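You operate a simulated robot arm through the tools that you are given. There is no shell and no other tool. Be economical: measure what you need, move in short steps, check, and stop when the job is done.

You run a simulated two-armed robot. Do the job below in one go: nothing can be reset, and whatever is moved stays where it is left.

JOB
Move the green pump to the full small jug and pump cup M7 to the 15 line.
Fine: stand the orange stopper on the cream ring; the cup stands ready beside the full jug; once filled, slide it about a hand's width toward the ring; the other cups stay.

It is judged by the outcome, as a careful person would: the job done as asked, and still so three seconds after it is handed in. It fails if anything else is knocked over, pushed out of place, dropped, spilled or broken. Lids that push on must go on centred and level and be pressed home; caps that screw on are set level and turned clockwise until they are tight.

ROBOT AND FRAMES
Two 7-joint arms with fingered hands on one trunk that stands fixed in place. Base frame: the origin is at the foot of the trunk, x ahead of it, y to its left, z up. Lengths are in cm, angles in degrees, forces in N, time in s.
The left shoulder is at [7, 13.9, 105.8], the right one opposite. With the tool pointing down near the work surface each hand reaches from about 10 to 36 cm from the base axis, measured 20 degrees to its own side. Payload 3.9 kg a hand.
The tool frame of a hand sits at the grasp point between the pads (the TCP): z along the fingers, y along the line on which they close. The tips reach 2.9 cm beyond it. Largest opening 10 cm; the body of the gripper starts 3.4 cm behind the TCP. The gripper is a hand of 5 fingers: y runs from the thumb to the fingers, the wrist lies at [-1.5, -10.5, -17.7] in the tool frame, and closing takes about 1.5 s.
Orientation is that of the tool frame in the base frame, as a unit quaternion [w, x, y, z]. With the fingers straight down and the wrist toward the robot, the tool's x, y and z point along [0, 1, 0], [1, 0, 0] and [0, 0, -1] of the base frame.

CONTROLS
- The arms move only by the tool nudge_tool. It takes "left_series", "right_series" or both (then of equal length, played together; a hand with none holds still); each is a list of rows, each an object (a shift or turn left out is 0, a gripper value left out holds the last) with "xyz": the shift along the tool's x, y, z in cm, a list of three; "rotation": the turn, a rotation vector about the tool's x, y, z in degrees, a list of three; "claw": the closure, from 0 (fully open) to 1 (shut). In form: [{"xyz": [tx, ty, tz], "rotation": [rx, ry, rz], "claw": claw}, ...]. A call has 1 to 20 rows; each row shifts and turns the commanded pose from where the row before left it, along the tool's axes as they then stand. A row lasts 0.2 s, in which the tool goes at most 5 cm and 8.6 degrees; a call with a longer step from one row to the next is refused whole, and so is a gripper value outside its range. A pose out of reach is approached as far as the arm can. The call stops where the force on the tool passes 40 N (or 10 N more than at its start, if that is more) or the arm is blocked; 0.2 s more then pass. The fingers move at their own pace (about 15.3 cm/s each) and stop on an object; they squeeze with about 27 N. The grip force told is the motor's: it shows also when the fingers shut on nothing. Time passes only in rows, and 0.2 s behind the last, so rows that do not move let the fingers close. It gives the time, the measured TCP pose, the force on the tool (base axes), the opening and the grip force at its end, in the units of the frame above (readings bear some noise), with the torque about the TCP (base axes, N m) and any sound that the robot's microphone picked up, and new pictures: "views" is both (left out), scene, wrist or none (wrist: the cameras of the hands that moved).
- Cameras (640 x 400 px; columns grow to the right, rows downward): "scene" is now at [13.44, 2.78, 138.78]; the picture's right is [0.29, -0.96, 0.00], its down [-0.47, -0.14, -0.87] and it looks along [0.83, 0.26, -0.49] (base axes); focal length 251 px, centre (320, 200). "left" rides on the left gripper at [-6.6, -8.6, -12.1] in its tool frame; the picture's right is [-0.76, -0.31, 0.58], its down [0.59, -0.70, 0.40] and it looks along [0.28, 0.64, 0.71] (tool axes); focal length 247 px, centre (320, 200). "right" rides on the right gripper at [6.6, -8.6, -12.1] in its tool frame; the picture's right is [-0.76, 0.31, -0.58], its down [-0.59, -0.70, 0.40] and it looks along [-0.28, 0.64, 0.71] (tool axes); focal length 247 px, centre (320, 200). There is no depth. A picture from a camera that has moved, and an enlarged one, comes with that camera's place and axes in the base frame and with its lens.
- raise_lower(by): slides the trunk up (or, below 0, down) by that many cm; the arms and the scene camera ride with it, the base frame stays. It gives what a move gives, with no picture.
- set_grasp(shape, hand): the hand has 5 fingers and takes this shape, open, in about a second: jaw (thumb against the fingers, like two jaws); tri (thumb and two fingers); tip (a fingertip pinch); poke (one finger out to press); point (the index stretched); flat (the hand flat); cup (the hand cupped); fist (a fist). The gripper value then closes the fingers along that shape, each until it touches; the sizes above hold for jaw. It gives what a move gives, with no picture.
- head_to(pan, tilt): turns the head with the scene camera to pan (to the left, within 86 degrees either way) and tilt (down, from -29 to 69), counted from straight ahead of the robot. It gives what a move gives, and a new picture of the scene camera.
- close_up(camera, box): a new picture of the part [left, top, right, bottom] of that camera's present view, enlarged. No time passes.
- job_done(): hands the job in; it is judged then, once.

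Work in short steps. Places have to be worked out from the pictures, the camera data and where the tool is seen: move nearer, look again, correct. Check each grasp and each placing, and mend what went wrong. You have 120 turns and 200 pictures in all, those below and enlarged ones among them. Open the grippers and draw the arms clear of the work before you hand the job in, unless the task says otherwise; then end with one line.

The tools are called after "Request:" by a JSON object that holds its "api" and its "payload". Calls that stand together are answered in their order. nudge_tool: Moves the arms, as the interface text tells. Its arguments: {"type":"object","properties":{"left_series":{"type":"array","items":{"type":"object","properties":{"xyz":{"type":"array","items":{"type":"number"}},"rotation":{"type":"array","items":{"type":"number"}},"claw":{"type":"number"}}}},"right_series":{"type":"array","items":{"type":"object","properties":{"xyz":{"type":"array","items":{"type":"number"}},"rotation":{"type":"array","items":{"type":"number"}},"claw":{"type":"number"}}}},"views":{"type":"string","enum":["both","scene","wrist","none"]}},"required":[]} The other tools are called the same way: raise_lower (by) slides the trunk up or down; set_grasp (shape, hand) gives the hand a shape; head_to (pan, tilt) turns the head that bears the scene camera; close_up (camera, box) takes an enlarged picture of a part of a camera's view; job_done () hands the job in.

At the start:

```text
time: 0.0
left_eef_pos: [48.74, 32.79, 130.53]
left_tcp_rot: [0.0, 0.627, 0.779, -0.001]
left_wrist_force: [-0.3, 0.3, -0.1]
left_torque: [-0.01, -0.01, -0.03]
left_width: 10.0
left_gripper_force: 0.1
left_shape: jaw
right_eef_pos: [47.85, -13.84, 128.11]
right_tcp_rot: [0.0, 0.626, 0.78, 0.0]
right_wrist_force: [0.1, 0.5, -0.3]
right_torque: [0.03, 0.01, 0.0]
right_width: 9.96
right_gripper_force: 0.2
right_shape: jaw
trunk travel left (down, up): [-70.0, 14.0]
head pan, tilt: [17.1, 29.1]
```

scene: 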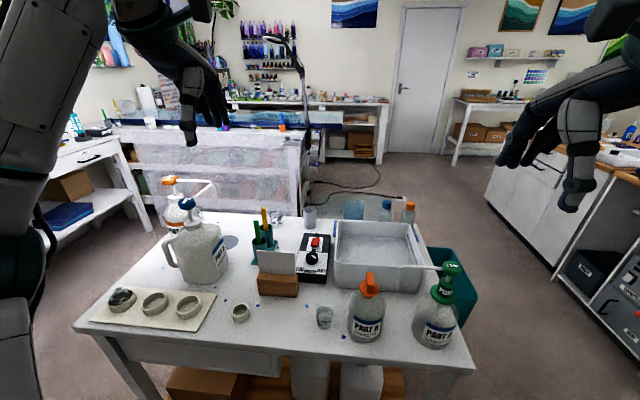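
right: 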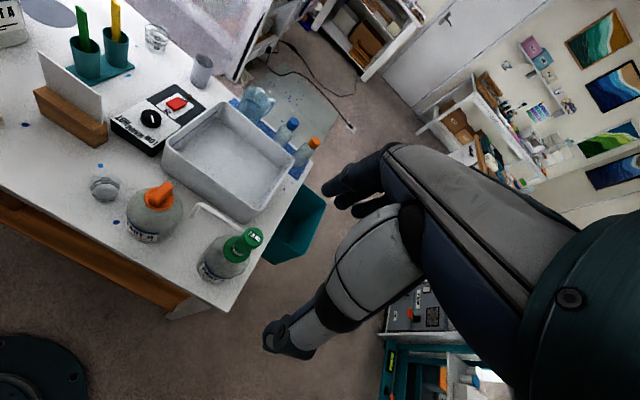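
left: 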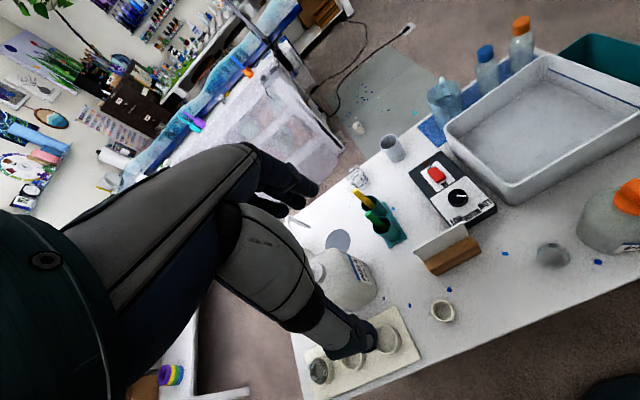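

I start with enlarged views of the table to identify the jugs, pump, stopper, ring and cups.

Request:
{"api": "close_up", "payload": {"camera": "scene", "box": [300, 180, 480, 360]}}

Request:
{"api": "close_up", "payload": {"camera": "scene", "box": [80, 160, 320, 340]}}

```text
2.22 times, centred on (390, 270) of scene
camera zoom: at [13.44, 2.78, 138.78], right [0.29, -0.96, 0.0], down [-0.47, -0.14, -0.87], along [0.83, 0.26, -0.49], focal length 557 px, centre (164, 44)
```

zoom: 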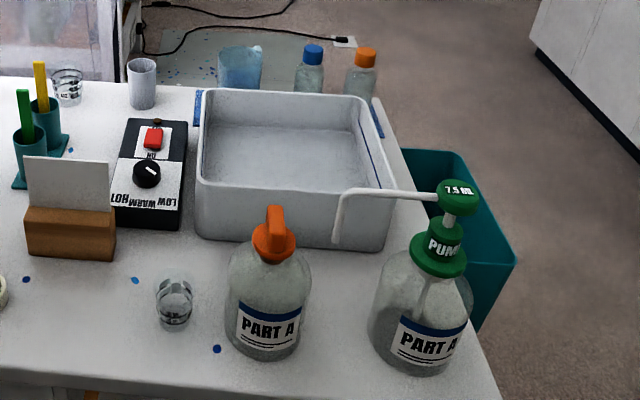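

```text
2.22 times, centred on (200, 250) of scene
camera zoom: at [13.44, 2.78, 138.78], right [0.29, -0.96, 0.0], down [-0.47, -0.14, -0.87], along [0.83, 0.26, -0.49], focal length 557 px, centre (587, 89)
```

zoom: 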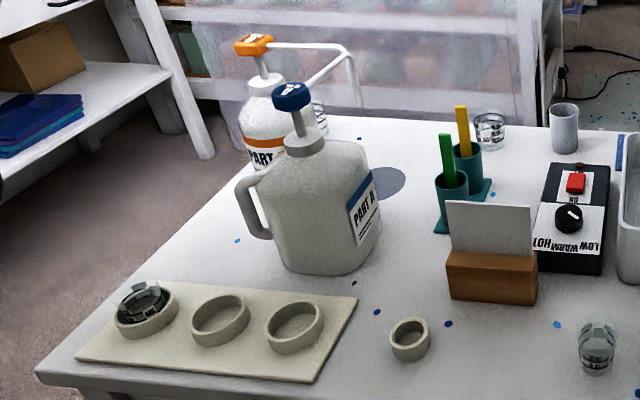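

The green pump (7.5 mL per stroke) sits on the right, low jug, the orange-stoppered one is full, and a cup stands next to it. I zoom in on these and the ring.

Request:
{"api": "close_up", "payload": {"camera": "scene", "box": [300, 280, 400, 350]}}

Request:
{"api": "close_up", "payload": {"camera": "scene", "box": [390, 250, 480, 350]}}

Request:
{"api": "close_up", "payload": {"camera": "right", "box": [80, 160, 280, 290]}}

Request:
{"api": "close_up", "payload": {"camera": "left", "box": [400, 170, 640, 340]}}

```text
5.71 times, centred on (350, 315) of scene
camera zoom: at [13.44, 2.78, 138.78], right [0.29, -0.96, 0.0], down [-0.47, -0.14, -0.87], along [0.83, 0.26, -0.49], focal length 1432 px, centre (149, -457)
```

zoom: 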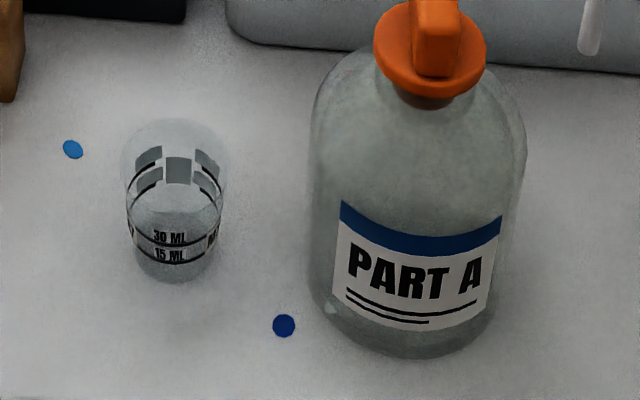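

```text
4.00 times, centred on (435, 300) of scene
camera zoom: at [13.44, 2.78, 138.78], right [0.29, -0.96, 0.0], down [-0.47, -0.14, -0.87], along [0.83, 0.26, -0.49], focal length 1002 px, centre (-140, -200)
```

zoom: 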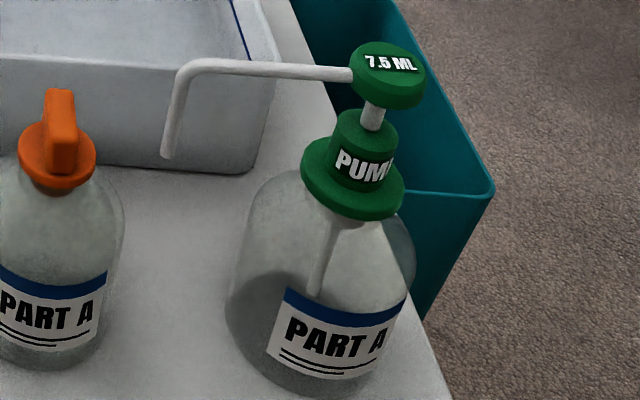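

```text
3.08 times, centred on (180, 225) of right
camera zoom: at [38.23, -9.29, 140.17], right [0.46, -0.67, 0.58], down [-0.56, -0.73, -0.4], along [0.69, -0.14, -0.71], focal length 760 px, centre (751, 123)
```

zoom: 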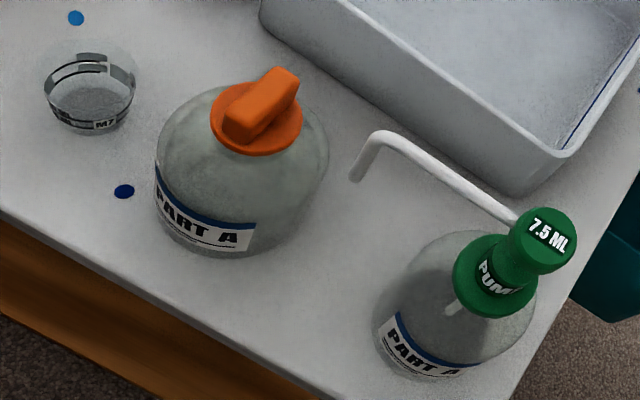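

```text
2.35 times, centred on (520, 255) of left
camera zoom: at [41.74, 24.47, 142.6], right [-0.14, -0.81, -0.58], down [-0.81, 0.42, -0.4], along [0.57, 0.41, -0.71], focal length 581 px, centre (-151, 71)
```

zoom: 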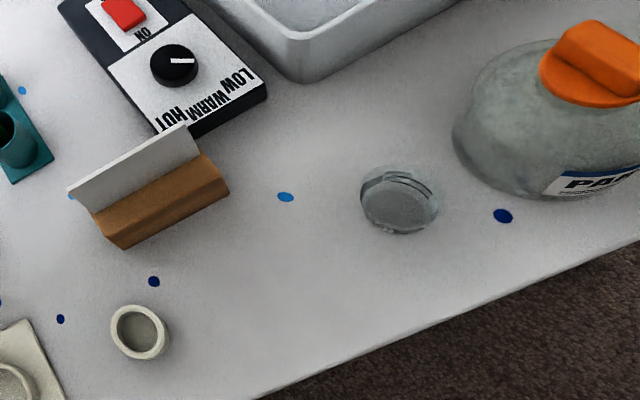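

M7 is confirmed beside the full jug. Stopper flange is at about (55.8, 4.1, 91.7), pump flange at (58, -11.9, 93), head top at z≈101.5. I look at the hands' shape before choosing grasps.

Request:
{"api": "close_up", "payload": {"camera": "scene", "box": [480, 0, 640, 220]}}

Request:
{"api": "close_up", "payload": {"camera": "scene", "box": [110, 0, 270, 160]}}

```text
1.82 times, centred on (560, 110) of scene
camera zoom: at [13.44, 2.78, 138.78], right [0.29, -0.96, 0.0], down [-0.47, -0.14, -0.87], along [0.83, 0.26, -0.49], focal length 456 px, centre (-116, 364)
```

zoom: 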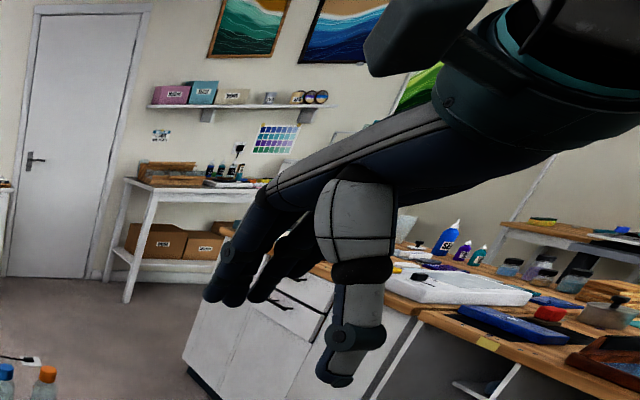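

```text
2.50 times, centred on (190, 80) of scene
camera zoom: at [13.44, 2.78, 138.78], right [0.29, -0.96, 0.0], down [-0.47, -0.14, -0.87], along [0.83, 0.26, -0.49], focal length 626 px, centre (645, 500)
```

zoom: 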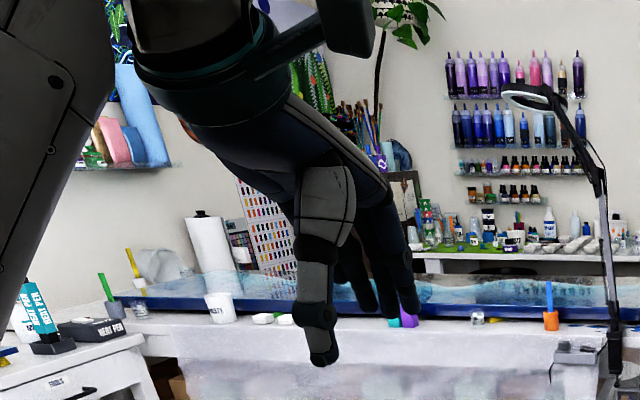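

The hand is human-like with several fingers side by side; the nozzle tip hangs about 6 cm right of the stopper, so I must go in with half-closed fingers. The stopper tab runs roughly along x, so I first turn the left hand 88° so it closes across the thin tab.

Request:
{"api": "nudge_tool", "payload": {"left_series": [{"rotation": [0, 0, 8], "claw": 0.5}, {"rotation": [0, 0, 8]}, {"rotation": [0, 0, 8]}, {"rotation": [0, 0, 8]}, {"rotation": [0, 0, 8]}, {"rotation": [0, 0, 8]}, {"rotation": [0, 0, 8]}, {"rotation": [0, 0, 8]}, {"rotation": [0, 0, 8]}, {"rotation": [0, 0, 8]}, {"rotation": [0, 0, 8]}, {}]}}

```text
time: 2.6
left_eef_pos: [48.65, 32.22, 129.85]
left_tcp_rot: [-0.009, 0.989, 0.15, -0.01]
left_wrist_force: [0.5, -0.1, -0.2]
left_torque: [0.0, 0.02, -0.01]
left_width: 5.03
left_gripper_force: 0.1
left_shape: jaw
left hand out of reach, approached as far as the arm can: row 11
right_eef_pos: [47.91, -13.65, 128.13]
right_tcp_rot: [0.0, 0.626, 0.78, 0.0]
right_wrist_force: [-0.6, 0.2, 0.1]
right_torque: [0.02, 0.01, 0.03]
right_width: 9.97
right_gripper_force: 0.1
right_shape: jaw
trunk travel left (down, up): [-70.0, 14.0]
head pan, tilt: [17.1, 29.1]
camera scene: at [13.43, 2.88, 138.78], right [0.29, -0.96, 0.0], down [-0.47, -0.14, -0.87], along [0.83, 0.26, -0.49], focal length 251 px, centre (320, 200)
camera left: at [40.1, 38.28, 142.27], right [-0.83, 0.08, -0.56], down [0.34, 0.85, -0.4], along [0.44, -0.52, -0.73], focal length 247 px, centre (320, 200)
```

scene: 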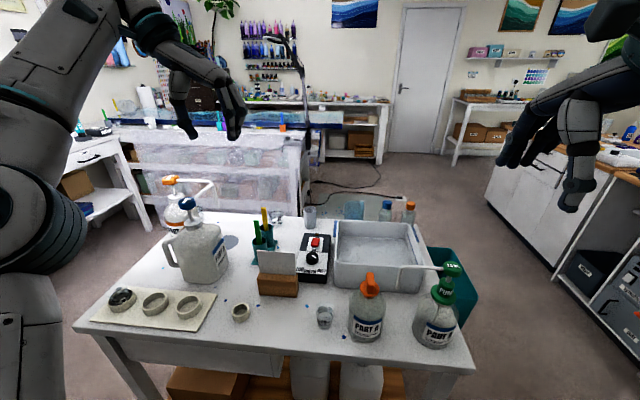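
left: 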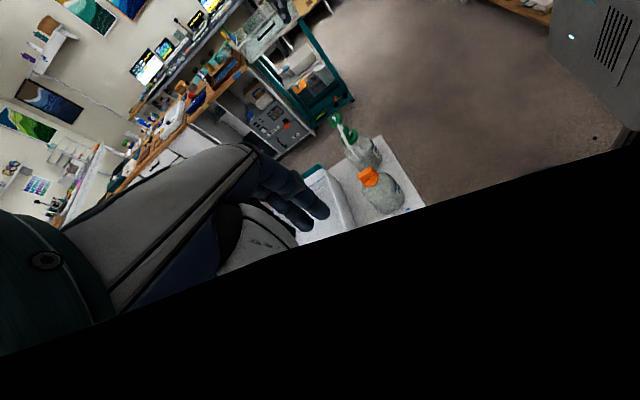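

The turn succeeded (closing direction ≈ [0.3,-0.96]). Now I move over the stopper, staying high above it.

Request:
{"api": "nudge_tool", "payload": {"left_series": [{"xyz": [-0.2, 4.14, 1.5]}, {"xyz": [-0.2, 4.14, 1.5]}, {"xyz": [-0.2, 4.14, 1.5]}, {"xyz": [-0.2, 4.14, 1.5]}, {"xyz": [-0.2, 4.14, 1.5]}, {"xyz": [-0.2, 4.14, 1.5]}, {"xyz": [-0.2, 4.14, 1.5]}, {"xyz": [0, 0, 3]}, {"xyz": [0, 0, 3]}, {}]}}

```text
time: 4.8
left_eef_pos: [55.56, 4.37, 112.83]
left_tcp_rot: [-0.01, 0.989, 0.15, -0.012]
left_wrist_force: [-1.0, 0.9, -0.3]
left_torque: [-0.03, -0.03, 0.0]
left_width: 5.01
left_gripper_force: 0.0
left_shape: jaw
right_eef_pos: [47.95, -13.87, 128.01]
right_tcp_rot: [0.0, 0.626, 0.78, 0.0]
right_wrist_force: [0.5, -0.1, 0.9]
right_torque: [0.0, 0.0, -0.01]
right_width: 10.0
right_gripper_force: 0.0
right_shape: jaw
trunk travel left (down, up): [-70.0, 14.0]
head pan, tilt: [17.1, 29.1]
camera scene: at [13.41, 2.73, 138.79], right [0.29, -0.96, 0.0], down [-0.47, -0.14, -0.87], along [0.84, 0.26, -0.49], focal length 251 px, centre (320, 200)
camera left: at [47.04, 10.42, 125.14], right [-0.83, 0.08, -0.55], down [0.34, 0.85, -0.39], along [0.44, -0.52, -0.73], focal length 247 px, centre (320, 200)
```

scene: 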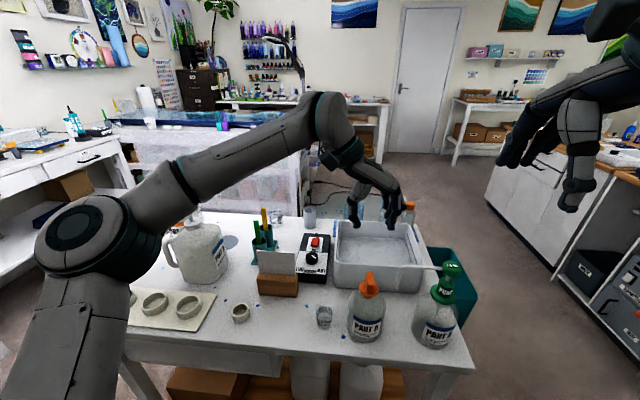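
left: 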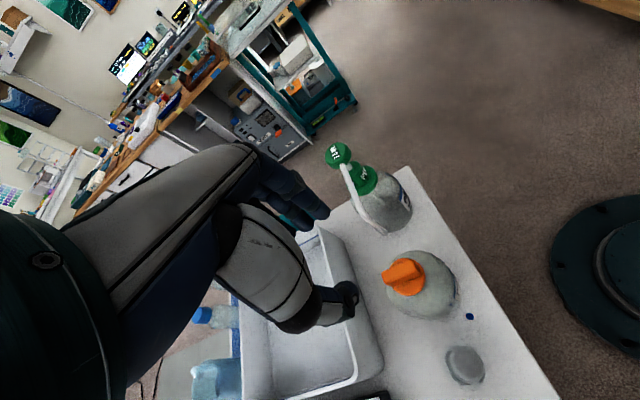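

I'm above the stopper at 113 cm. Zooming with the left camera to refine the tab position, direction and height.

Request:
{"api": "close_up", "payload": {"camera": "left", "box": [320, 220, 480, 320]}}

Request:
{"api": "close_up", "payload": {"camera": "scene", "box": [330, 250, 410, 310]}}

```text
4.00 times, centred on (400, 270) of left
camera zoom: at [47.04, 10.42, 125.14], right [-0.83, 0.08, -0.55], down [0.34, 0.85, -0.39], along [0.44, -0.52, -0.73], focal length 988 px, centre (0, -80)
```

zoom: 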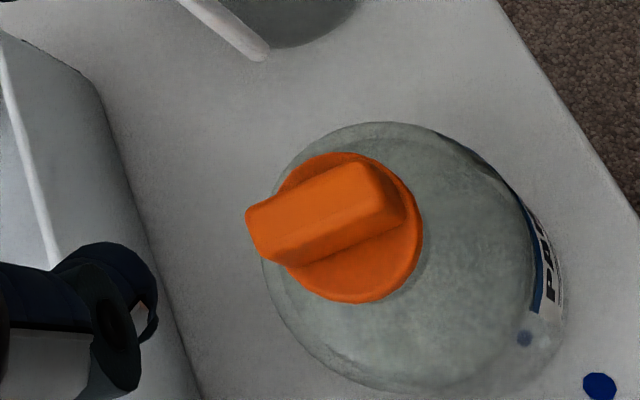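

```text
6.67 times, centred on (370, 280) of scene
camera zoom: at [13.41, 2.73, 138.79], right [0.29, -0.96, 0.0], down [-0.47, -0.14, -0.87], along [0.84, 0.26, -0.49], focal length 1671 px, centre (-13, -333)
```

zoom: 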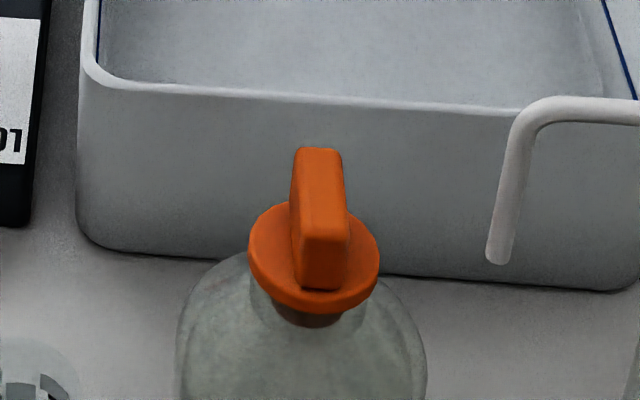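

Flange is about (54.7, 3.7, 93), tab ~4 × 1.4 × 2.4 cm. I correct position and yaw a little and descend to just above it.

Request:
{"api": "nudge_tool", "payload": {"left_series": [{"xyz": [-0.45, 0.2, 2.5], "rotation": [0, 0, 2.5]}, {"xyz": [-0.45, 0.2, 2.5], "rotation": [0, 0, 2.5]}, {"xyz": [0, 0, 2.5]}, {"xyz": [0, 0, 2.5]}, {"xyz": [0, 0, 1.5]}, {}]}}

```text
time: 6.2
left_eef_pos: [54.53, 3.88, 101.33]
left_tcp_rot: [-0.01, 0.994, 0.106, -0.013]
left_wrist_force: [0.4, -0.2, -0.1]
left_torque: [0.01, 0.01, -0.04]
left_width: 5.0
left_gripper_force: 0.0
left_shape: jaw
right_eef_pos: [47.98, -13.87, 128.05]
right_tcp_rot: [0.0, 0.626, 0.78, -0.001]
right_wrist_force: [0.4, 0.4, -0.5]
right_torque: [-0.01, 0.0, 0.02]
right_width: 9.99
right_gripper_force: 0.1
right_shape: jaw
trunk travel left (down, up): [-70.0, 14.0]
head pan, tilt: [17.1, 29.1]
camera scene: at [13.43, 2.77, 138.78], right [0.29, -0.96, 0.0], down [-0.47, -0.14, -0.87], along [0.83, 0.26, -0.49], focal length 251 px, centre (320, 200)
camera left: at [46.58, 10.74, 113.75], right [-0.82, 0.15, -0.55], down [0.42, 0.82, -0.4], along [0.39, -0.56, -0.73], focal length 247 px, centre (320, 200)
```

scene: 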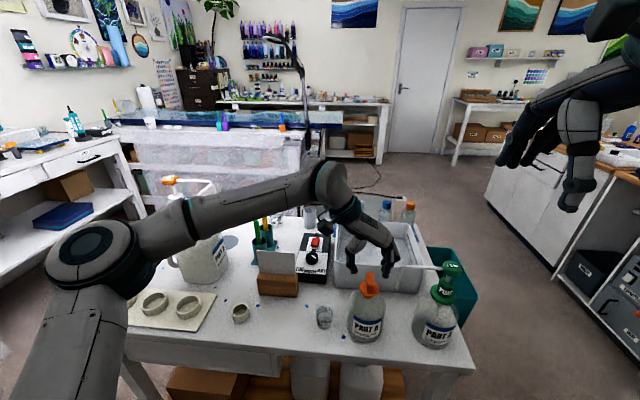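
left: 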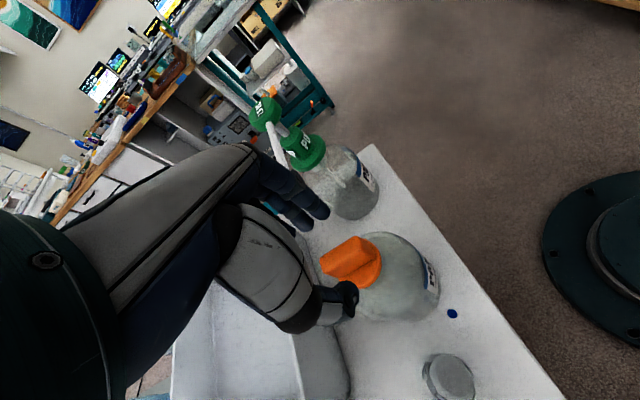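

Projection of the TCP axis falls right on the tab. Descend another 3.8 cm with the tab between fingers and thumb.

Request:
{"api": "nudge_tool", "payload": {"left_series": [{"xyz": [0, 0, 1]}, {"xyz": [0, 0, 1]}, {"xyz": [0, 0, 1]}, {"xyz": [0, 0, 0.8]}, {}]}}

Request:
{"api": "close_up", "payload": {"camera": "scene", "box": [320, 210, 460, 300]}}

```text
time: 7.4
left_eef_pos: [54.22, 3.95, 97.48]
left_tcp_rot: [-0.01, 0.994, 0.107, -0.012]
left_wrist_force: [-0.4, -0.4, -0.2]
left_torque: [0.0, 0.05, -0.01]
left_width: 5.04
left_gripper_force: 0.1
left_shape: jaw
right_eef_pos: [47.91, -13.87, 128.12]
right_tcp_rot: [-0.001, 0.626, 0.78, -0.001]
right_wrist_force: [-0.3, -0.3, 0.9]
right_torque: [0.01, 0.02, 0.0]
right_width: 9.97
right_gripper_force: 0.1
right_shape: jaw
trunk travel left (down, up): [-70.0, 14.0]
head pan, tilt: [17.1, 29.1]
camera scene: at [13.43, 2.78, 138.78], right [0.29, -0.96, 0.0], down [-0.47, -0.14, -0.87], along [0.83, 0.26, -0.49], focal length 251 px, centre (320, 200)
camera left: at [46.38, 10.66, 110.01], right [-0.82, 0.15, -0.55], down [0.42, 0.82, -0.4], along [0.39, -0.56, -0.73], focal length 247 px, centre (320, 200)
```

scene: 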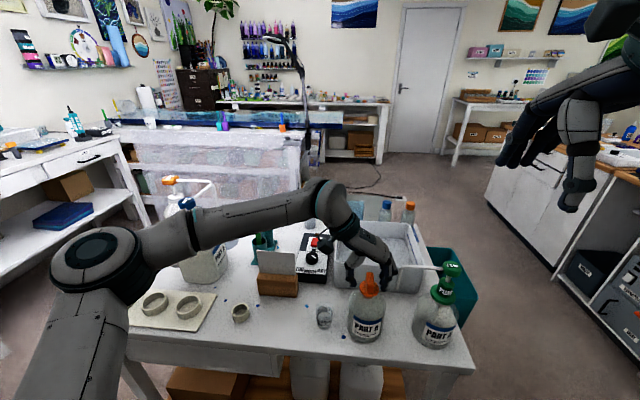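
left: 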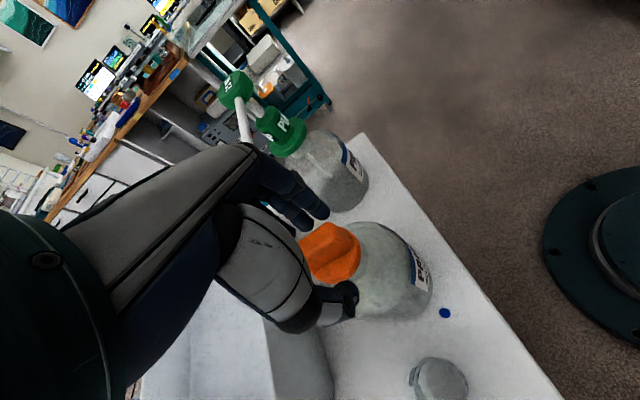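

```text
4.44 times, centred on (390, 255) of scene
camera zoom: at [13.43, 2.78, 138.78], right [0.29, -0.96, 0.0], down [-0.47, -0.14, -0.87], along [0.83, 0.26, -0.49], focal length 1114 px, centre (9, -44)
```

zoom: 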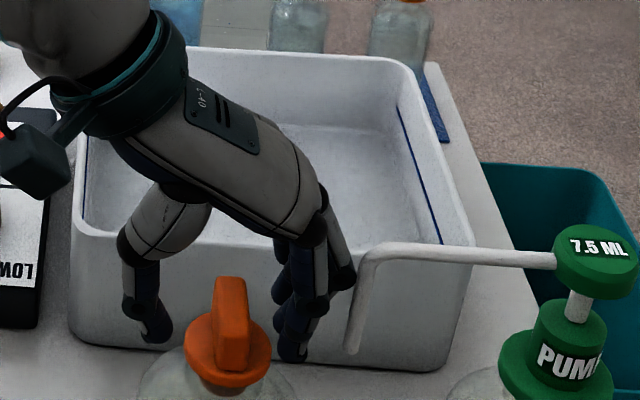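

The tab is between thumb and fingers, its top about 1 cm below the TCP. I lower 0.7 cm more and close.

Request:
{"api": "nudge_tool", "payload": {"left_series": [{"xyz": [0.4, 0, 0.7]}, {}, {"claw": 0.8}, {}, {"claw": 1.0}, {}, {}, {}, {}]}}

Request:
{"api": "close_up", "payload": {"camera": "scene", "box": [320, 210, 460, 300]}}

```text
time: 9.4
left_eef_pos: [54.59, 3.89, 97.02]
left_tcp_rot: [-0.007, 0.994, 0.107, -0.01]
left_wrist_force: [6.3, 0.2, 21.7]
left_torque: [-0.19, -0.25, 0.1]
left_width: 2.25
left_gripper_force: 27.0
left_shape: jaw
right_eef_pos: [47.74, -13.8, 128.14]
right_tcp_rot: [0.0, 0.626, 0.78, 0.0]
right_wrist_force: [-0.5, -0.1, -0.4]
right_torque: [-0.05, 0.01, 0.01]
right_width: 9.95
right_gripper_force: 0.1
right_shape: jaw
trunk travel left (down, up): [-70.0, 14.0]
head pan, tilt: [17.1, 29.1]
camera scene: at [13.25, 2.75, 138.82], right [0.29, -0.96, 0.0], down [-0.46, -0.14, -0.87], along [0.84, 0.26, -0.49], focal length 251 px, centre (320, 200)
camera left: at [46.6, 10.66, 109.42], right [-0.82, 0.15, -0.56], down [0.42, 0.82, -0.4], along [0.4, -0.56, -0.73], focal length 247 px, centre (320, 200)
```

scene: 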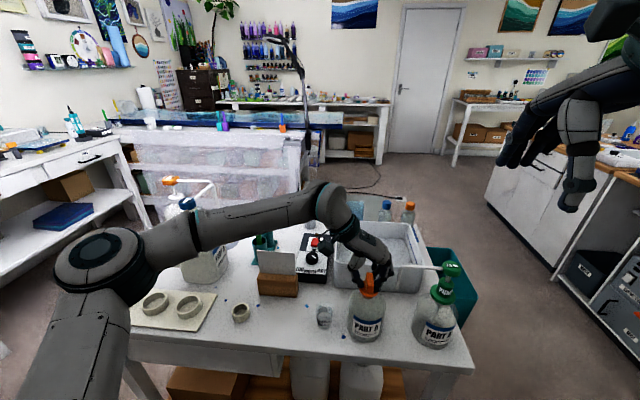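
left: 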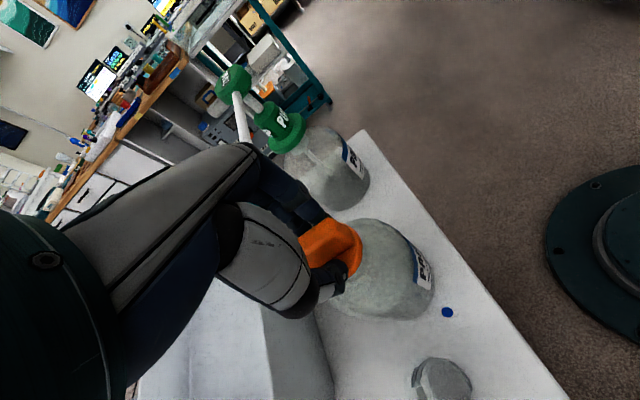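

```text
4.44 times, centred on (390, 255) of scene
camera zoom: at [13.25, 2.75, 138.82], right [0.29, -0.96, 0.0], down [-0.46, -0.14, -0.87], along [0.84, 0.26, -0.49], focal length 1114 px, centre (9, -44)
```

zoom: 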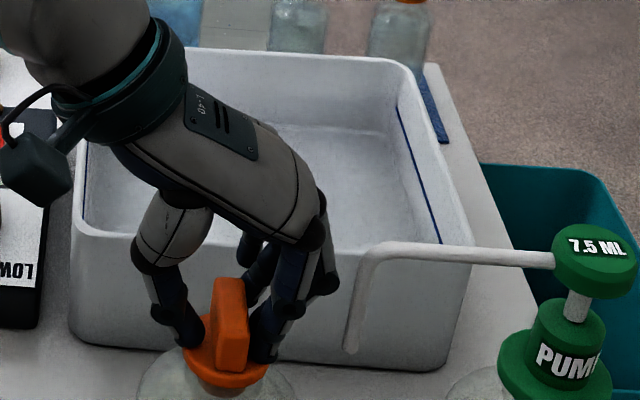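

Tab gripped (width 2.25, 27 N), tips pressing on the flange. I lift gently and watch whether the stopper comes out of the jug.

Request:
{"api": "nudge_tool", "payload": {"left_series": [{"xyz": [0, 0, -0.5]}, {"xyz": [0, 0, -0.5]}, {"xyz": [0, 0, -0.5]}, {"xyz": [0, 0, -0.5]}, {}]}}

Request:
{"api": "close_up", "payload": {"camera": "scene", "box": [320, 210, 460, 300]}}

```text
time: 10.6
left_eef_pos: [54.77, 3.81, 98.75]
left_tcp_rot: [-0.009, 0.994, 0.107, -0.012]
left_wrist_force: [-0.8, 0.8, 0.0]
left_torque: [-0.01, -0.02, 0.04]
left_width: 2.06
left_gripper_force: 26.7
left_shape: jaw
right_eef_pos: [47.95, -13.67, 127.91]
right_tcp_rot: [0.0, 0.626, 0.78, 0.0]
right_wrist_force: [-0.7, 0.3, 0.7]
right_torque: [-0.03, 0.01, 0.02]
right_width: 9.99
right_gripper_force: 0.0
right_shape: jaw
trunk travel left (down, up): [-70.0, 14.0]
head pan, tilt: [17.1, 29.1]
camera scene: at [13.45, 2.78, 138.78], right [0.29, -0.96, 0.0], down [-0.47, -0.14, -0.87], along [0.83, 0.26, -0.49], focal length 251 px, centre (320, 200)
camera left: at [46.85, 10.62, 111.16], right [-0.82, 0.15, -0.55], down [0.42, 0.82, -0.4], along [0.39, -0.56, -0.73], focal length 247 px, centre (320, 200)
```

scene: 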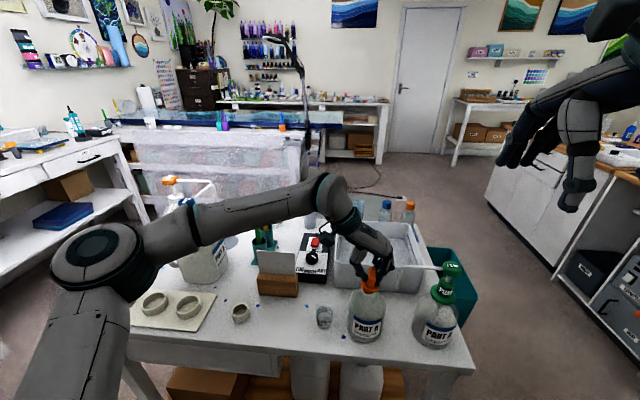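
left: 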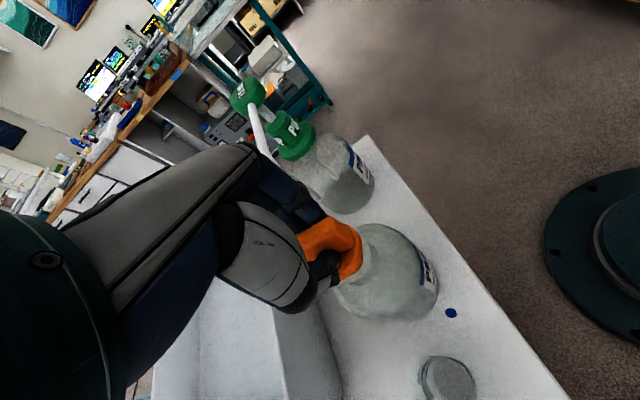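

```text
4.44 times, centred on (390, 255) of scene
camera zoom: at [13.45, 2.78, 138.78], right [0.29, -0.96, 0.0], down [-0.47, -0.14, -0.87], along [0.83, 0.26, -0.49], focal length 1114 px, centre (9, -44)
```

zoom: 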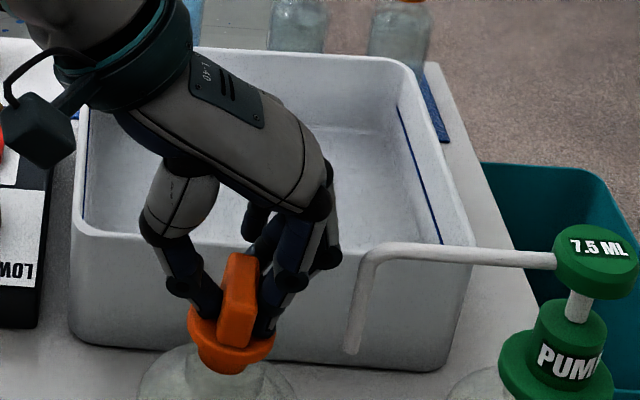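

The stopper is out, only slightly tilted in the hand. Lifting well clear.

Request:
{"api": "nudge_tool", "payload": {"left_series": [{"xyz": [0, 0, -1]}, {"xyz": [0, 0, -1.5]}, {"xyz": [0, 0, -2]}, {"xyz": [0, 0, -2]}, {"xyz": [0, 0, -2]}, {}]}}

Request:
{"api": "close_up", "payload": {"camera": "scene", "box": [320, 170, 460, 300]}}

```text
time: 12.0
left_eef_pos: [54.94, 3.76, 107.22]
left_tcp_rot: [-0.009, 0.994, 0.106, -0.013]
left_wrist_force: [-1.2, 0.4, -0.3]
left_torque: [0.0, 0.01, 0.0]
left_width: 2.08
left_gripper_force: 26.8
left_shape: jaw
right_eef_pos: [48.03, -13.78, 128.08]
right_tcp_rot: [0.0, 0.626, 0.78, 0.0]
right_wrist_force: [0.0, -0.4, -0.1]
right_torque: [-0.01, 0.0, -0.01]
right_width: 9.99
right_gripper_force: 0.1
right_shape: jaw
trunk travel left (down, up): [-70.0, 14.0]
head pan, tilt: [17.1, 29.1]
camera scene: at [13.46, 2.8, 138.78], right [0.29, -0.96, 0.0], down [-0.47, -0.14, -0.87], along [0.83, 0.26, -0.49], focal length 251 px, centre (320, 200)
camera left: at [46.99, 10.55, 119.7], right [-0.82, 0.15, -0.55], down [0.42, 0.82, -0.4], along [0.39, -0.56, -0.73], focal length 247 px, centre (320, 200)
```

scene: 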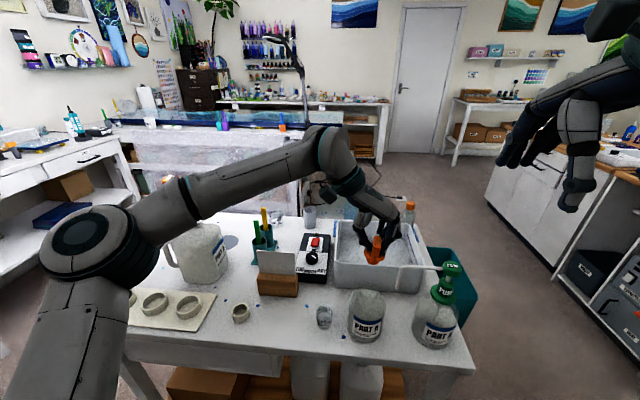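
left: 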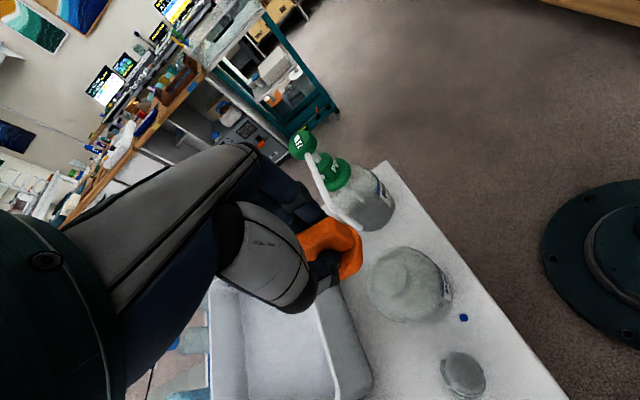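

```text
3.08 times, centred on (390, 235) of scene
camera zoom: at [13.46, 2.8, 138.78], right [0.29, -0.96, 0.0], down [-0.47, -0.14, -0.87], along [0.83, 0.26, -0.49], focal length 771 px, centre (105, 92)
```

zoom: 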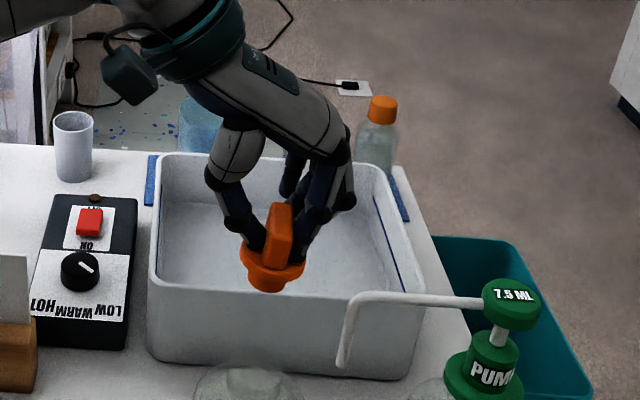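

The stopper is held but looks pitched in the grip. I zoom in from both cameras.

Request:
{"api": "close_up", "payload": {"camera": "scene", "box": [355, 215, 405, 275]}}

Request:
{"api": "close_up", "payload": {"camera": "right", "box": [60, 40, 300, 260]}}

Request:
{"api": "close_up", "payload": {"camera": "left", "box": [280, 190, 400, 310]}}

```text
6.67 times, centred on (380, 245) of scene
camera zoom: at [13.46, 2.8, 138.78], right [0.29, -0.96, 0.0], down [-0.47, -0.14, -0.87], along [0.83, 0.26, -0.49], focal length 1671 px, centre (-80, -100)
```

zoom: 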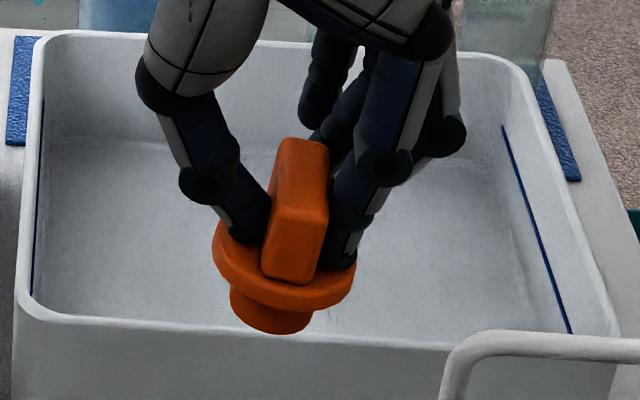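

```text
1.82 times, centred on (180, 150) of right
camera zoom: at [38.25, -9.27, 140.17], right [0.46, -0.67, 0.58], down [-0.56, -0.73, -0.4], along [0.69, -0.14, -0.71], focal length 449 px, centre (574, 291)
```

zoom: 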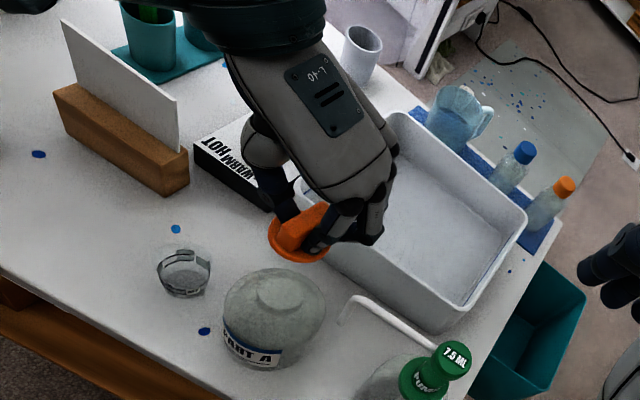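

```text
3.33 times, centred on (340, 250) of left
camera zoom: at [46.99, 10.55, 119.7], right [-0.82, 0.15, -0.55], down [0.42, 0.82, -0.4], along [0.39, -0.56, -0.73], focal length 823 px, centre (253, 33)
```

zoom: 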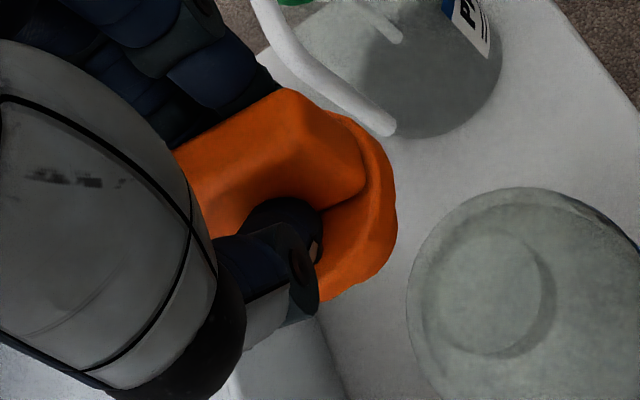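

The stopper is nearly level (≤10° tilt). Ring is at about (48.7, 34.9), top z≈82. I carry the stopper over there at height.

Request:
{"api": "nudge_tool", "payload": {"left_series": [{"xyz": [0.07, -3, 0]}, {"xyz": [0.07, -4.1, 0]}, {"xyz": [0.07, -4.1, 0]}, {"xyz": [0.07, -4.1, 0]}, {"xyz": [0.07, -4.1, 0]}, {"xyz": [0.07, -4.1, 0]}, {"xyz": [0.07, -4.1, 0]}, {"xyz": [0, -4.1, 0]}, {}]}}

```text
time: 14.0
left_eef_pos: [48.87, 34.68, 107.75]
left_tcp_rot: [-0.009, 0.994, 0.107, -0.012]
left_wrist_force: [0.3, 0.0, 0.3]
left_torque: [0.0, -0.02, 0.03]
left_width: 2.04
left_gripper_force: 27.4
left_shape: jaw
right_eef_pos: [47.91, -13.91, 128.07]
right_tcp_rot: [-0.001, 0.626, 0.78, 0.0]
right_wrist_force: [-0.2, -0.6, -0.1]
right_torque: [0.0, 0.03, -0.02]
right_width: 9.98
right_gripper_force: 0.1
right_shape: jaw
trunk travel left (down, up): [-70.0, 14.0]
head pan, tilt: [17.1, 29.1]
camera scene: at [13.47, 2.71, 138.78], right [0.29, -0.96, 0.0], down [-0.47, -0.14, -0.87], along [0.83, 0.26, -0.49], focal length 251 px, centre (320, 200)
camera left: at [40.93, 41.38, 120.18], right [-0.82, 0.15, -0.55], down [0.42, 0.82, -0.4], along [0.39, -0.56, -0.73], focal length 247 px, centre (320, 200)
```

scene: 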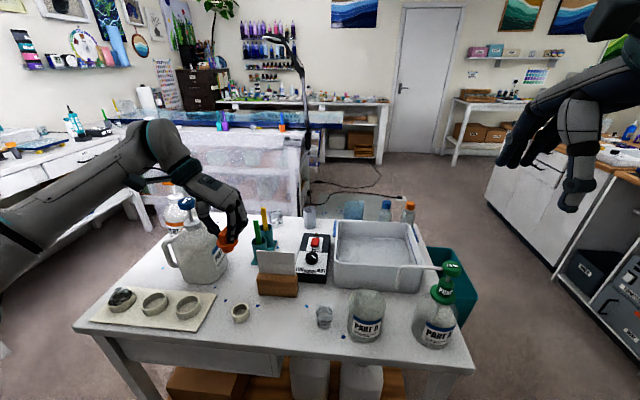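
left: 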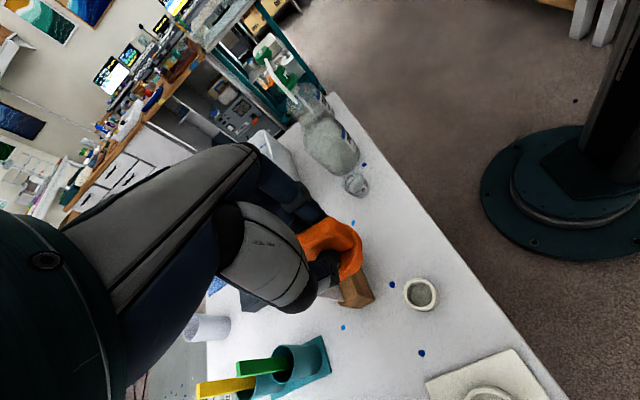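

The ring lies exactly on the tool axis. I swing the wrist back toward the robot (48°) to keep the arm away from the big jug, then check alignment.

Request:
{"api": "nudge_tool", "payload": {"left_series": [{"rotation": [0, 0, -8]}, {"rotation": [0, 0, -8]}, {"rotation": [0, 0, -8]}, {"rotation": [0, 0, -8]}, {"rotation": [0, 0, -8]}, {"rotation": [0, 0, -8]}, {"xyz": [0, 0, 3]}, {"xyz": [0, 0, 3]}, {"xyz": [0, 0, 3]}, {}]}}

Request:
{"api": "close_up", "payload": {"camera": "scene", "box": [190, 230, 290, 330]}}

```text
time: 16.2
left_eef_pos: [48.3, 34.98, 98.89]
left_tcp_rot: [-0.014, 0.865, 0.502, -0.008]
left_wrist_force: [0.5, 0.8, 0.3]
left_torque: [-0.04, 0.03, -0.02]
left_width: 2.05
left_gripper_force: 26.7
left_shape: jaw
right_eef_pos: [47.92, -13.86, 128.01]
right_tcp_rot: [0.001, 0.625, 0.78, -0.001]
right_wrist_force: [0.2, -0.6, -0.4]
right_torque: [0.02, 0.01, -0.02]
right_width: 9.96
right_gripper_force: 0.1
right_shape: jaw
trunk travel left (down, up): [-70.0, 14.0]
head pan, tilt: [17.1, 29.1]
camera scene: at [13.45, 2.76, 138.78], right [0.29, -0.96, 0.0], down [-0.47, -0.14, -0.87], along [0.83, 0.26, -0.49], focal length 251 px, centre (320, 200)
camera left: at [37.85, 33.32, 111.13], right [-0.66, -0.5, -0.57], down [-0.33, 0.87, -0.38], along [0.68, -0.06, -0.73], focal length 247 px, centre (320, 200)
```

scene: 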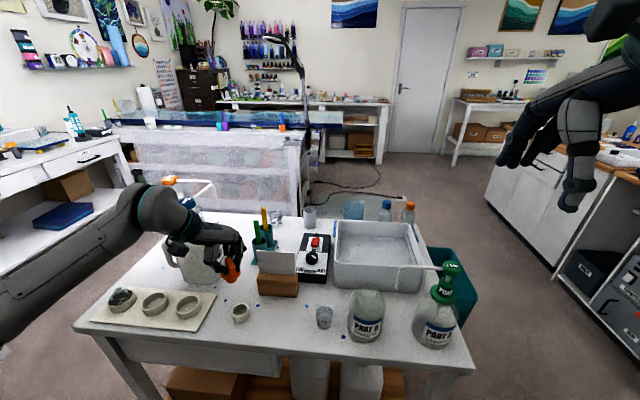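
left: 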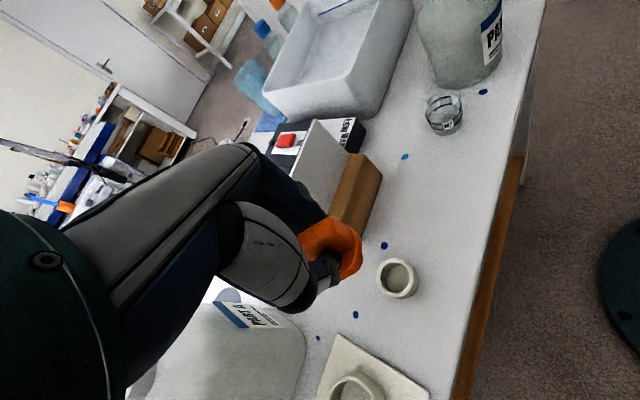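

```text
4.00 times, centred on (240, 280) of scene
camera zoom: at [13.45, 2.76, 138.78], right [0.29, -0.96, 0.0], down [-0.47, -0.14, -0.87], along [0.83, 0.26, -0.49], focal length 1002 px, centre (640, -120)
```

zoom: 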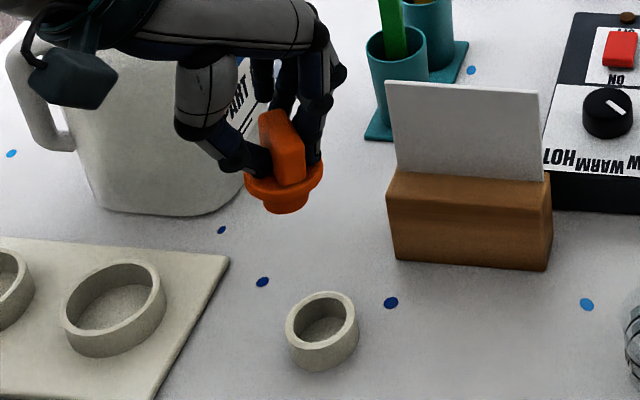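

Ring sits at about (48.6, 34.7). Small correction and descend to just above it, then recheck.

Request:
{"api": "nudge_tool", "payload": {"left_series": [{"xyz": [-0.1, 0.65, 2]}, {"xyz": [0, 0, 2]}, {"xyz": [0, 0, 2]}, {"xyz": [0, 0, 1.5]}, {}]}}

Request:
{"api": "close_up", "payload": {"camera": "scene", "box": [200, 250, 280, 330]}}

Request:
{"api": "close_up", "payload": {"camera": "left", "box": [260, 180, 440, 320]}}

```text
time: 17.4
left_eef_pos: [48.66, 34.52, 91.24]
left_tcp_rot: [-0.014, 0.865, 0.502, -0.008]
left_wrist_force: [0.4, -0.1, -0.8]
left_torque: [0.02, -0.05, 0.02]
left_width: 2.03
left_gripper_force: 26.8
left_shape: jaw
right_eef_pos: [48.0, -13.8, 128.09]
right_tcp_rot: [-0.001, 0.626, 0.78, 0.0]
right_wrist_force: [0.2, -0.6, 0.6]
right_torque: [-0.01, 0.01, -0.03]
right_width: 10.01
right_gripper_force: 0.1
right_shape: jaw
trunk travel left (down, up): [-70.0, 14.0]
head pan, tilt: [17.1, 29.1]
camera scene: at [13.43, 2.77, 138.78], right [0.29, -0.96, 0.0], down [-0.47, -0.14, -0.87], along [0.83, 0.26, -0.49], focal length 251 px, centre (320, 200)
camera left: at [38.32, 32.93, 103.59], right [-0.66, -0.5, -0.57], down [-0.33, 0.87, -0.38], along [0.68, -0.06, -0.73], focal length 247 px, centre (320, 200)
```

scene: 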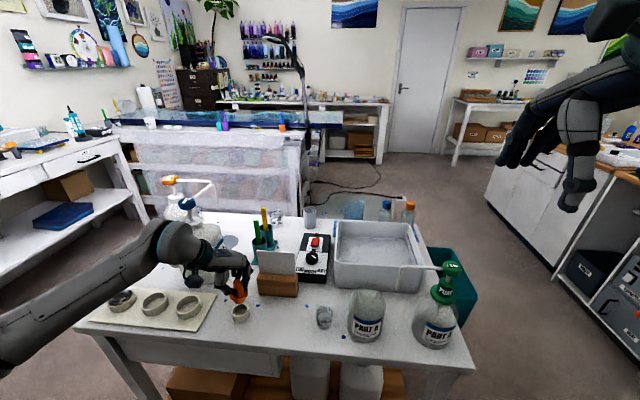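
left: 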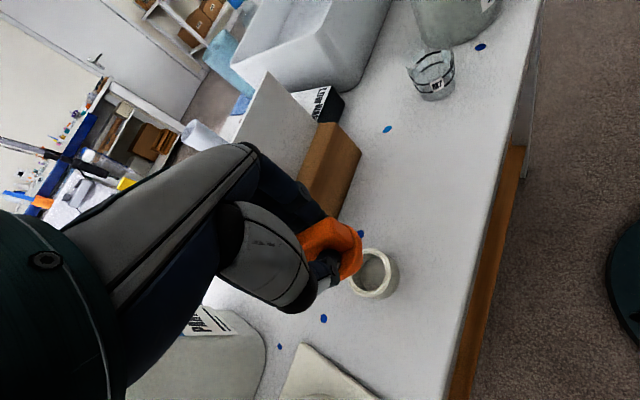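

```text
5.00 times, centred on (240, 290) of scene
camera zoom: at [13.43, 2.77, 138.78], right [0.29, -0.96, 0.0], down [-0.47, -0.14, -0.87], along [0.83, 0.26, -0.49], focal length 1253 px, centre (720, -250)
```

zoom: 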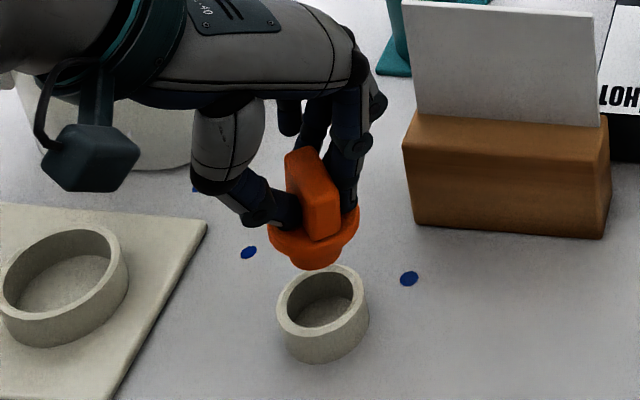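

```text
2.86 times, centred on (350, 250) of left
camera zoom: at [38.32, 32.93, 103.59], right [-0.66, -0.5, -0.57], down [-0.33, 0.87, -0.38], along [0.68, -0.06, -0.73], focal length 706 px, centre (234, 57)
```

zoom: 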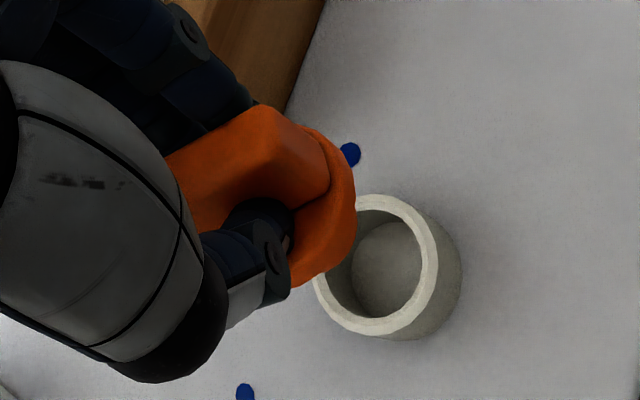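

Plug is about 0.4 cm off the ring centre to the right. Correct and lower to just above the ring.

Request:
{"api": "nudge_tool", "payload": {"left_series": [{"xyz": [0.31, -0.06, 1.5]}, {"xyz": [0, 0, 1.5]}, {"xyz": [0, 0, 0.5]}, {}]}}

Request:
{"api": "close_up", "payload": {"camera": "scene", "box": [210, 270, 270, 330]}}

Request:
{"api": "close_up", "payload": {"camera": "left", "box": [260, 180, 440, 320]}}

```text
time: 18.4
left_eef_pos: [48.69, 35.16, 87.56]
left_tcp_rot: [-0.012, 0.865, 0.501, -0.007]
left_wrist_force: [-0.6, 0.5, -0.1]
left_torque: [0.0, -0.02, -0.01]
left_width: 2.06
left_gripper_force: 27.3
left_shape: jaw
right_eef_pos: [47.88, -13.76, 128.11]
right_tcp_rot: [-0.001, 0.626, 0.78, 0.0]
right_wrist_force: [-0.8, 0.3, 0.4]
right_torque: [0.01, -0.02, 0.01]
right_width: 9.98
right_gripper_force: 0.1
right_shape: jaw
trunk travel left (down, up): [-70.0, 14.0]
head pan, tilt: [17.1, 29.1]
camera scene: at [13.44, 2.79, 138.78], right [0.29, -0.96, 0.0], down [-0.47, -0.14, -0.87], along [0.83, 0.26, -0.49], focal length 251 px, centre (320, 200)
camera left: at [38.36, 33.42, 100.0], right [-0.66, -0.5, -0.57], down [-0.33, 0.87, -0.38], along [0.68, -0.06, -0.73], focal length 247 px, centre (320, 200)
```

scene: 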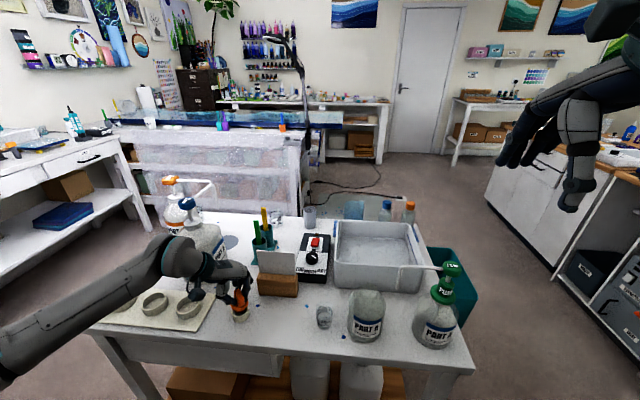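
left: 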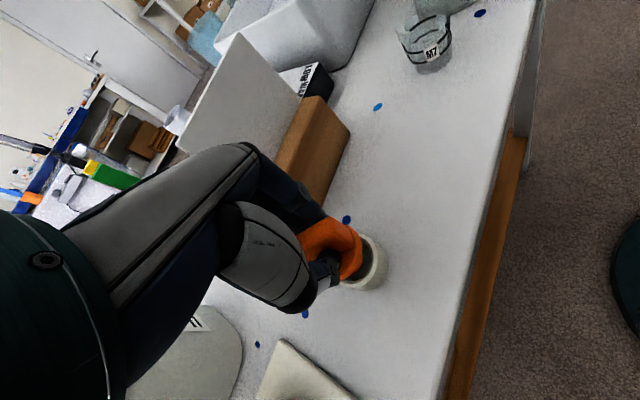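

```text
6.67 times, centred on (240, 300) of scene
camera zoom: at [13.44, 2.79, 138.78], right [0.29, -0.96, 0.0], down [-0.47, -0.14, -0.87], along [0.83, 0.26, -0.49], focal length 1671 px, centre (853, -467)
```

zoom: 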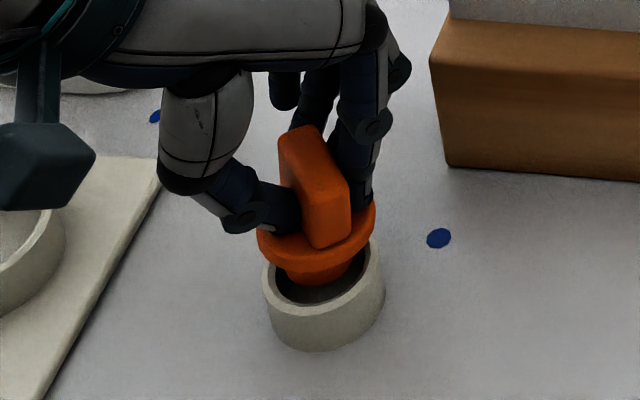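

```text
2.86 times, centred on (350, 250) of left
camera zoom: at [38.36, 33.42, 100.0], right [-0.66, -0.5, -0.57], down [-0.33, 0.87, -0.38], along [0.68, -0.06, -0.73], focal length 706 px, centre (234, 57)
```

zoom: 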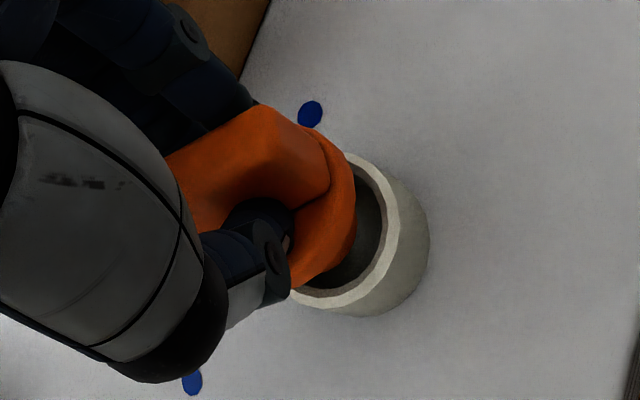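

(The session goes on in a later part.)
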